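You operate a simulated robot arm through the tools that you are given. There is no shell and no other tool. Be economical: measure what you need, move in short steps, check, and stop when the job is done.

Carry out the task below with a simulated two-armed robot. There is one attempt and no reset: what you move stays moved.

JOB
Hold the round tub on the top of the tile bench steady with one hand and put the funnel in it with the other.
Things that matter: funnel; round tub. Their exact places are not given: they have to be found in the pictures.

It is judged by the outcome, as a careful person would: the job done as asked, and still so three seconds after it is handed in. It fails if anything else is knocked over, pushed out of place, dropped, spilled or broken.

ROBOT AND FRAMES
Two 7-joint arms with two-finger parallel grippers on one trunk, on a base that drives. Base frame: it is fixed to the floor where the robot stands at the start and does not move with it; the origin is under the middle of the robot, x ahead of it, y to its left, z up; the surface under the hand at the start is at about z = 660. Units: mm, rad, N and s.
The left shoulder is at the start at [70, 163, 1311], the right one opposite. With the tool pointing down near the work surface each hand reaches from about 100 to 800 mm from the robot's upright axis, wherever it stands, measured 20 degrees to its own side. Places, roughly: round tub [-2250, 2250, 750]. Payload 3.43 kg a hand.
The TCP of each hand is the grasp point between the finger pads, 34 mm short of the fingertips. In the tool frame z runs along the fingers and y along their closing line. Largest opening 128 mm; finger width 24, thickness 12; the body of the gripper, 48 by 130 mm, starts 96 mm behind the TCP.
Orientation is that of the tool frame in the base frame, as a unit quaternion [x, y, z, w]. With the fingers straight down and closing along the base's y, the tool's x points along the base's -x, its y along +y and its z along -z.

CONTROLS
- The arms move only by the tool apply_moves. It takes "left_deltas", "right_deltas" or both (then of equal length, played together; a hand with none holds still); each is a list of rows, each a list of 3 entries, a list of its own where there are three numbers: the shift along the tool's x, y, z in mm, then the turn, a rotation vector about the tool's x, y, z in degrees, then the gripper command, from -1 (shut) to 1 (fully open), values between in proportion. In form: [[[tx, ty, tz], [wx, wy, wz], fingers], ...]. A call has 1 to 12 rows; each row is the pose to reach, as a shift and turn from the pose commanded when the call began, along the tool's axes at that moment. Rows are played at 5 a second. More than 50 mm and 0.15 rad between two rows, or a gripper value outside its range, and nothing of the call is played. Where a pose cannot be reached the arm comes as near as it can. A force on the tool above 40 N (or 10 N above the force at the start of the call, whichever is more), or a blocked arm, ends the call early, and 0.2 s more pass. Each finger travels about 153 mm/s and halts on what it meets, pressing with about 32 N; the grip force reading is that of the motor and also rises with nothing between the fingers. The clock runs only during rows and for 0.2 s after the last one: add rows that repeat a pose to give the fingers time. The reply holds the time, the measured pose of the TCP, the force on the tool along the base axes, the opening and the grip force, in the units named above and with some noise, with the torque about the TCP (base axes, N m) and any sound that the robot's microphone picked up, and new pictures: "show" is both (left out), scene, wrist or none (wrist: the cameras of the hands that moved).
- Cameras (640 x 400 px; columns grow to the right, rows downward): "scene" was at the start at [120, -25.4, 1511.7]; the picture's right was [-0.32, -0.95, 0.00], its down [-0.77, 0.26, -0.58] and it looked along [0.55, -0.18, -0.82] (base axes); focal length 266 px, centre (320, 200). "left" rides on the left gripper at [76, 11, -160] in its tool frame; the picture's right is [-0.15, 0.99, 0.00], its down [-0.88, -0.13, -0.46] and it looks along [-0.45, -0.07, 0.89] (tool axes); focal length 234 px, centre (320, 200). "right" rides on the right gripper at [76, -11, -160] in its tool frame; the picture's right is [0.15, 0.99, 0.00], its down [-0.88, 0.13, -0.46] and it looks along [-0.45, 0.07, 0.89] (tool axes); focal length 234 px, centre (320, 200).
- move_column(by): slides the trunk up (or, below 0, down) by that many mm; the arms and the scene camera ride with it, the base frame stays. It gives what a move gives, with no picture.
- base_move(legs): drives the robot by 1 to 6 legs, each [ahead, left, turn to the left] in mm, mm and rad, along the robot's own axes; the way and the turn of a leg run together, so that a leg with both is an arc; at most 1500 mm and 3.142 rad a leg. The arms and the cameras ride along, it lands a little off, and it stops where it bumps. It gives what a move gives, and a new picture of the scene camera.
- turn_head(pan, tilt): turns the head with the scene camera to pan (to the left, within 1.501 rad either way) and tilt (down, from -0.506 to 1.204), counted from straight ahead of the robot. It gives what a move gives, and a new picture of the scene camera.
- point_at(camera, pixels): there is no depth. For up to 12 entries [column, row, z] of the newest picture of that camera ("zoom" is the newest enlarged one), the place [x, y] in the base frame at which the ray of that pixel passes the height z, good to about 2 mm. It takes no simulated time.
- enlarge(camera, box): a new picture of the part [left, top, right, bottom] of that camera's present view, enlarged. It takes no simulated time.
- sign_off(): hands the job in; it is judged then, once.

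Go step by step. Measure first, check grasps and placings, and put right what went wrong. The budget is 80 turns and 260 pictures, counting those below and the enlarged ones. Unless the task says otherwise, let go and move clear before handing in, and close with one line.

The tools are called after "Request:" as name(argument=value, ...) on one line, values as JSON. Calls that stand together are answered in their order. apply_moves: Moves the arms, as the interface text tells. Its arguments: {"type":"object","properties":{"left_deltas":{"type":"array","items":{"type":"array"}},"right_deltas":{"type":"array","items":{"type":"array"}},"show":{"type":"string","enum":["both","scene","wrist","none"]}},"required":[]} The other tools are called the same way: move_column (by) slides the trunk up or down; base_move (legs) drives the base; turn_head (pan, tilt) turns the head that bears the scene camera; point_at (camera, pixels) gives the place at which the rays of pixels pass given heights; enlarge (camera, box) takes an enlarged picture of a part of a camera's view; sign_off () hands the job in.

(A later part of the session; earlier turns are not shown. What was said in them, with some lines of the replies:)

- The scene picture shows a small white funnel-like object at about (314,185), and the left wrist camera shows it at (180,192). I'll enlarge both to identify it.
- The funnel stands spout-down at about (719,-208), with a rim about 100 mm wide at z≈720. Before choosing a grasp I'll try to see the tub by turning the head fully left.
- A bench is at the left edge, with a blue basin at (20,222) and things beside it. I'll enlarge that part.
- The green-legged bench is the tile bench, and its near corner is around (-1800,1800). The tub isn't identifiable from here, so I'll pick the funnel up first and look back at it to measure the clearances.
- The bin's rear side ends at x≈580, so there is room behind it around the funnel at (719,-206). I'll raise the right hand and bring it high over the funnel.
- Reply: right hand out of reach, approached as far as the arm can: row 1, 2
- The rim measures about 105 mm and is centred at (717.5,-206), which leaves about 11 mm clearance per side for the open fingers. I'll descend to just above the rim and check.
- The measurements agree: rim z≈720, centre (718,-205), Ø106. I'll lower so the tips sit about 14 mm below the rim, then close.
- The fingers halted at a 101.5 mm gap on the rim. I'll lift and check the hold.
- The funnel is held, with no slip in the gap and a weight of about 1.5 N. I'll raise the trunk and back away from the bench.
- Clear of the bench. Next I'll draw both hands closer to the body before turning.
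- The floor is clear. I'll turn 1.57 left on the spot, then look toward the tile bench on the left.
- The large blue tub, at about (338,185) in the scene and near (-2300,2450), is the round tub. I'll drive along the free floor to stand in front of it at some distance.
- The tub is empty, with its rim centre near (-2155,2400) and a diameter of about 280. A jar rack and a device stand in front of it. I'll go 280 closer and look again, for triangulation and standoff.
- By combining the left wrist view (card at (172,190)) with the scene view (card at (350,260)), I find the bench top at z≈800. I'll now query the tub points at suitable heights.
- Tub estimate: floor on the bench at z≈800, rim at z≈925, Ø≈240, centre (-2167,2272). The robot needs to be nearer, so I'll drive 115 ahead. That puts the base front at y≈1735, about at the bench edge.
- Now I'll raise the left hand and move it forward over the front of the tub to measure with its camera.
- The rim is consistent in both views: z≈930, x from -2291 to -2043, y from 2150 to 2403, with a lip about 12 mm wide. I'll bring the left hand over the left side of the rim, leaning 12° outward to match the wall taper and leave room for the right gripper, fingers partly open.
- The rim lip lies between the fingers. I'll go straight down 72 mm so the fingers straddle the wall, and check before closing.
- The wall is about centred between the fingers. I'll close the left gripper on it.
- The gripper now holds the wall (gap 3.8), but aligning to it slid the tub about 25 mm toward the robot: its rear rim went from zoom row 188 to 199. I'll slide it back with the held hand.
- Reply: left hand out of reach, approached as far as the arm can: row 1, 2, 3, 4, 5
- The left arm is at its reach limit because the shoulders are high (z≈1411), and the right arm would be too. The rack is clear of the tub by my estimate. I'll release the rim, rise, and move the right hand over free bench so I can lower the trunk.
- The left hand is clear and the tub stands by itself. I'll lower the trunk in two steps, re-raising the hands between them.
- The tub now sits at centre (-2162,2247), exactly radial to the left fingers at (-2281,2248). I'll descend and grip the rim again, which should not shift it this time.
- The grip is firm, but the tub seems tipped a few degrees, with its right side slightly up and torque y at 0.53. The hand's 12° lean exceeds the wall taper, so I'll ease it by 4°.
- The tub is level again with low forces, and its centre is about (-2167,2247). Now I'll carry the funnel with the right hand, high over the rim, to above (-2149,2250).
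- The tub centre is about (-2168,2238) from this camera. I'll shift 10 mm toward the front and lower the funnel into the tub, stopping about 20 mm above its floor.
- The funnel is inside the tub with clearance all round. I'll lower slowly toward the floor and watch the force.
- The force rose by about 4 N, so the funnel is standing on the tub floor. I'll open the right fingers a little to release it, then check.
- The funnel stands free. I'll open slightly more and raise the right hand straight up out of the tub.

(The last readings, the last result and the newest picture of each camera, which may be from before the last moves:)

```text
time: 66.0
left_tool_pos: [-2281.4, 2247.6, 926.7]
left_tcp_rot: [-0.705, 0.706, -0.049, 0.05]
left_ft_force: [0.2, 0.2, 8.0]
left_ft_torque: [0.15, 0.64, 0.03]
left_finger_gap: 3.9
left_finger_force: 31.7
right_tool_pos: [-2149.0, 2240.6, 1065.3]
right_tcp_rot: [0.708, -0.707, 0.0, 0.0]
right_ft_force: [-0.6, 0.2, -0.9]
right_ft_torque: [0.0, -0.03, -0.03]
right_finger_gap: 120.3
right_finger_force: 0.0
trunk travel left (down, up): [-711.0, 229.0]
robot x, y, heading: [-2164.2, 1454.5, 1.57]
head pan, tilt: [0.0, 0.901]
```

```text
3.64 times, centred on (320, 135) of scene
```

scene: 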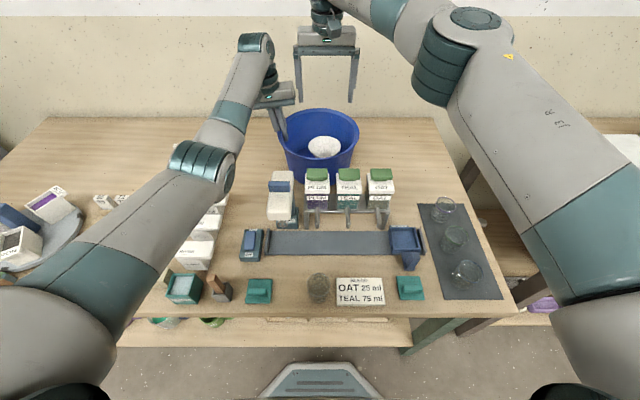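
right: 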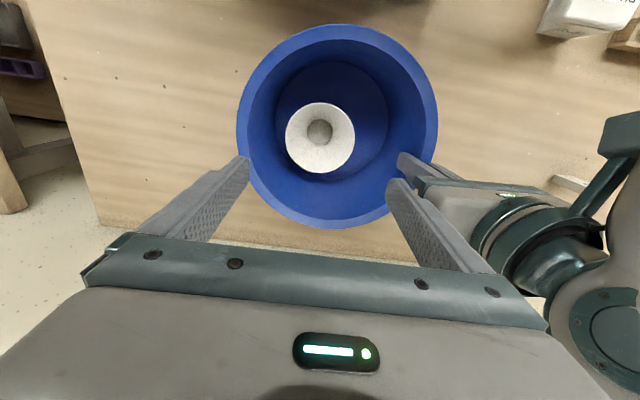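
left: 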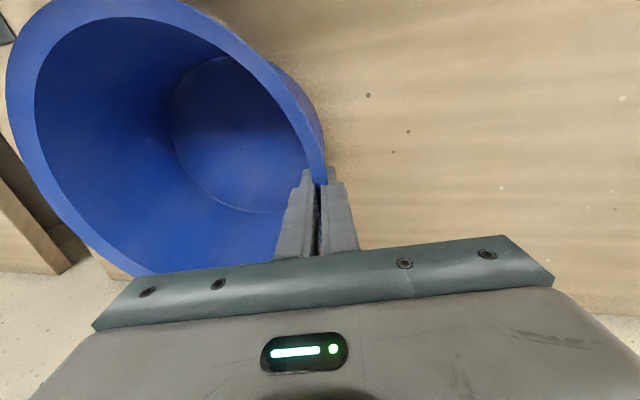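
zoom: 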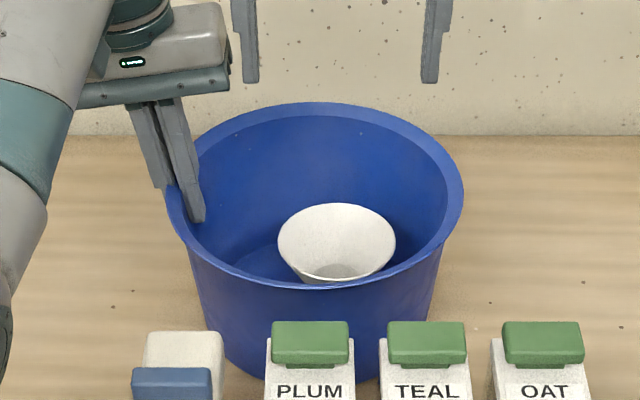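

The funnel stands upright in the tub. I'll move the right hand aside, then open the left fingers and slide them off the rim.

Request:
apply_moves(right_deltas=[[[0, -40, 0], [0, 0, 0], 0.88], [[0, -80, 0], [0, 0, 0], 0.88], [[0, -120, 0], [0, 0, 0], 0.88], [[0, -160, 0], [0, 0, 0], 0.88], [[0, -200, 0], [0, 0, 0], 0.88], [[0, -200, 0], [0, 0, 0], 0.88], [[0, -200, 0], [0, 0, 0], 0.88], [[0, -200, 0], [0, 0, 0], 0.88], [[0, -200, 0], [0, 0, 0], 0.88], [[0, -200, 0], [0, 0, 0], 0.88]], left_deltas=[[[0, 0, 0], [0, 0, 0], -1], [[0, 0, 0], [0, 0, 0], -0.8], [[0, 0, 0], [0, 0, 0], -0.5], [[0, 0, 0], [0, 0, 0], -0.2], [[0, 0, 0], [0, 0, 0], 0], [[0, 0, 0], [0, 0, 0], 0], [[0, 0, -30], [0, 0, 0], 0], [[0, 0, -70], [0, 0, 0], 0], [[0, 0, -110], [0, 0, 0], 0], [[0, 0, -150], [0, 0, 0], 0]])

Request:
enlarge(camera="scene", box=[230, 80, 410, 210])

```text
time: 68.2
left_tool_pos: [-2302.8, 2247.6, 1075.7]
left_tcp_rot: [0.706, -0.705, 0.05, -0.048]
left_ft_force: [0.3, 1.1, 0.4]
left_ft_torque: [0.01, 0.05, -0.03]
left_finger_gap: 63.6
left_finger_force: 0.0
right_tool_pos: [-1948.7, 2239.2, 1063.2]
right_tcp_rot: [0.707, -0.707, 0.0, 0.0]
right_ft_force: [-0.1, 0.0, 0.2]
right_ft_torque: [0.04, -0.01, 0.01]
right_finger_gap: 120.4
right_finger_force: 0.1
trunk travel left (down, up): [-711.0, 229.0]
robot x, y, heading: [-2162.3, 1456.0, 1.573]
head pan, tilt: [0.0, 0.901]
```

scene: 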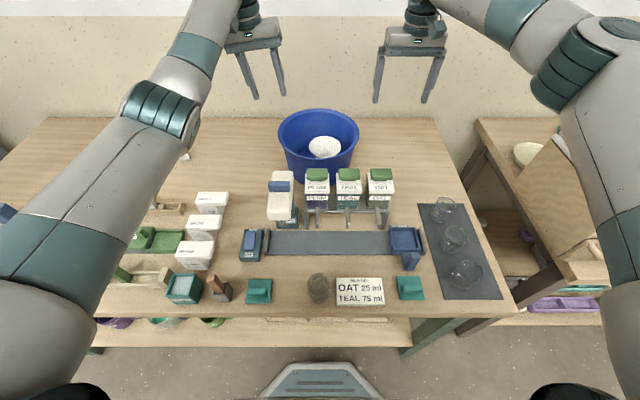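
right: 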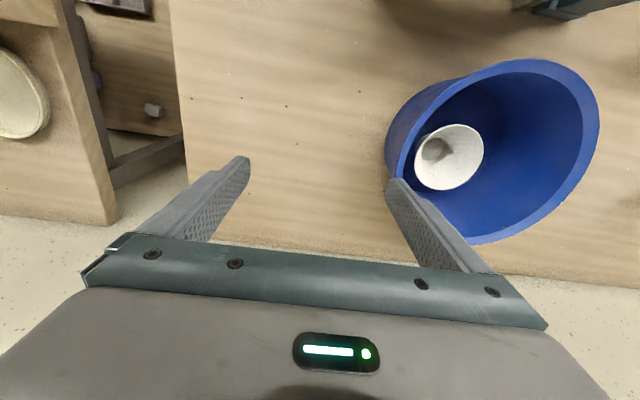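
left: 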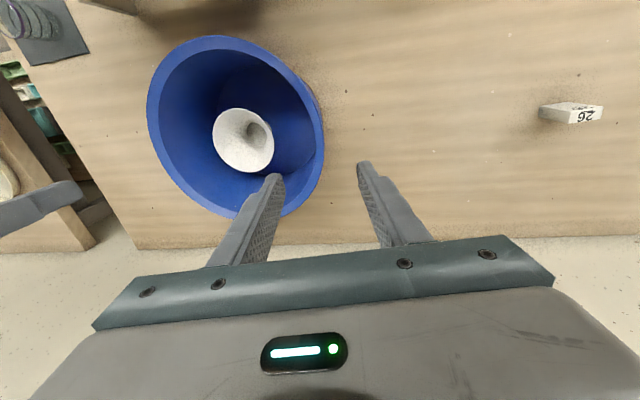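

```text
3.08 times, centred on (320, 145) of scene
```

zoom: 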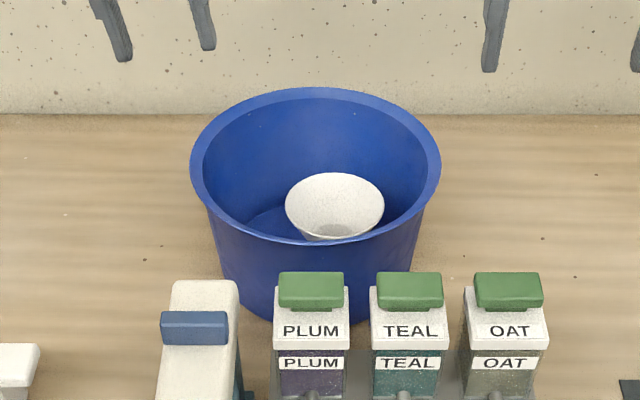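

The funnel stands upright in the tub, the tub is level on the bench, both hands are open and clear, and the neighbouring items are undisturbed. I'm handing the job in.

Request:
sign_off()

```text
The job is handed in.
```

The funnel is in the round tub on the tile bench: the left hand held the tub's rim while the right hand set the funnel in. On the first grip the tub slid about 25 mm toward the robot, and I left it there because it was clear of the jars in front of it.
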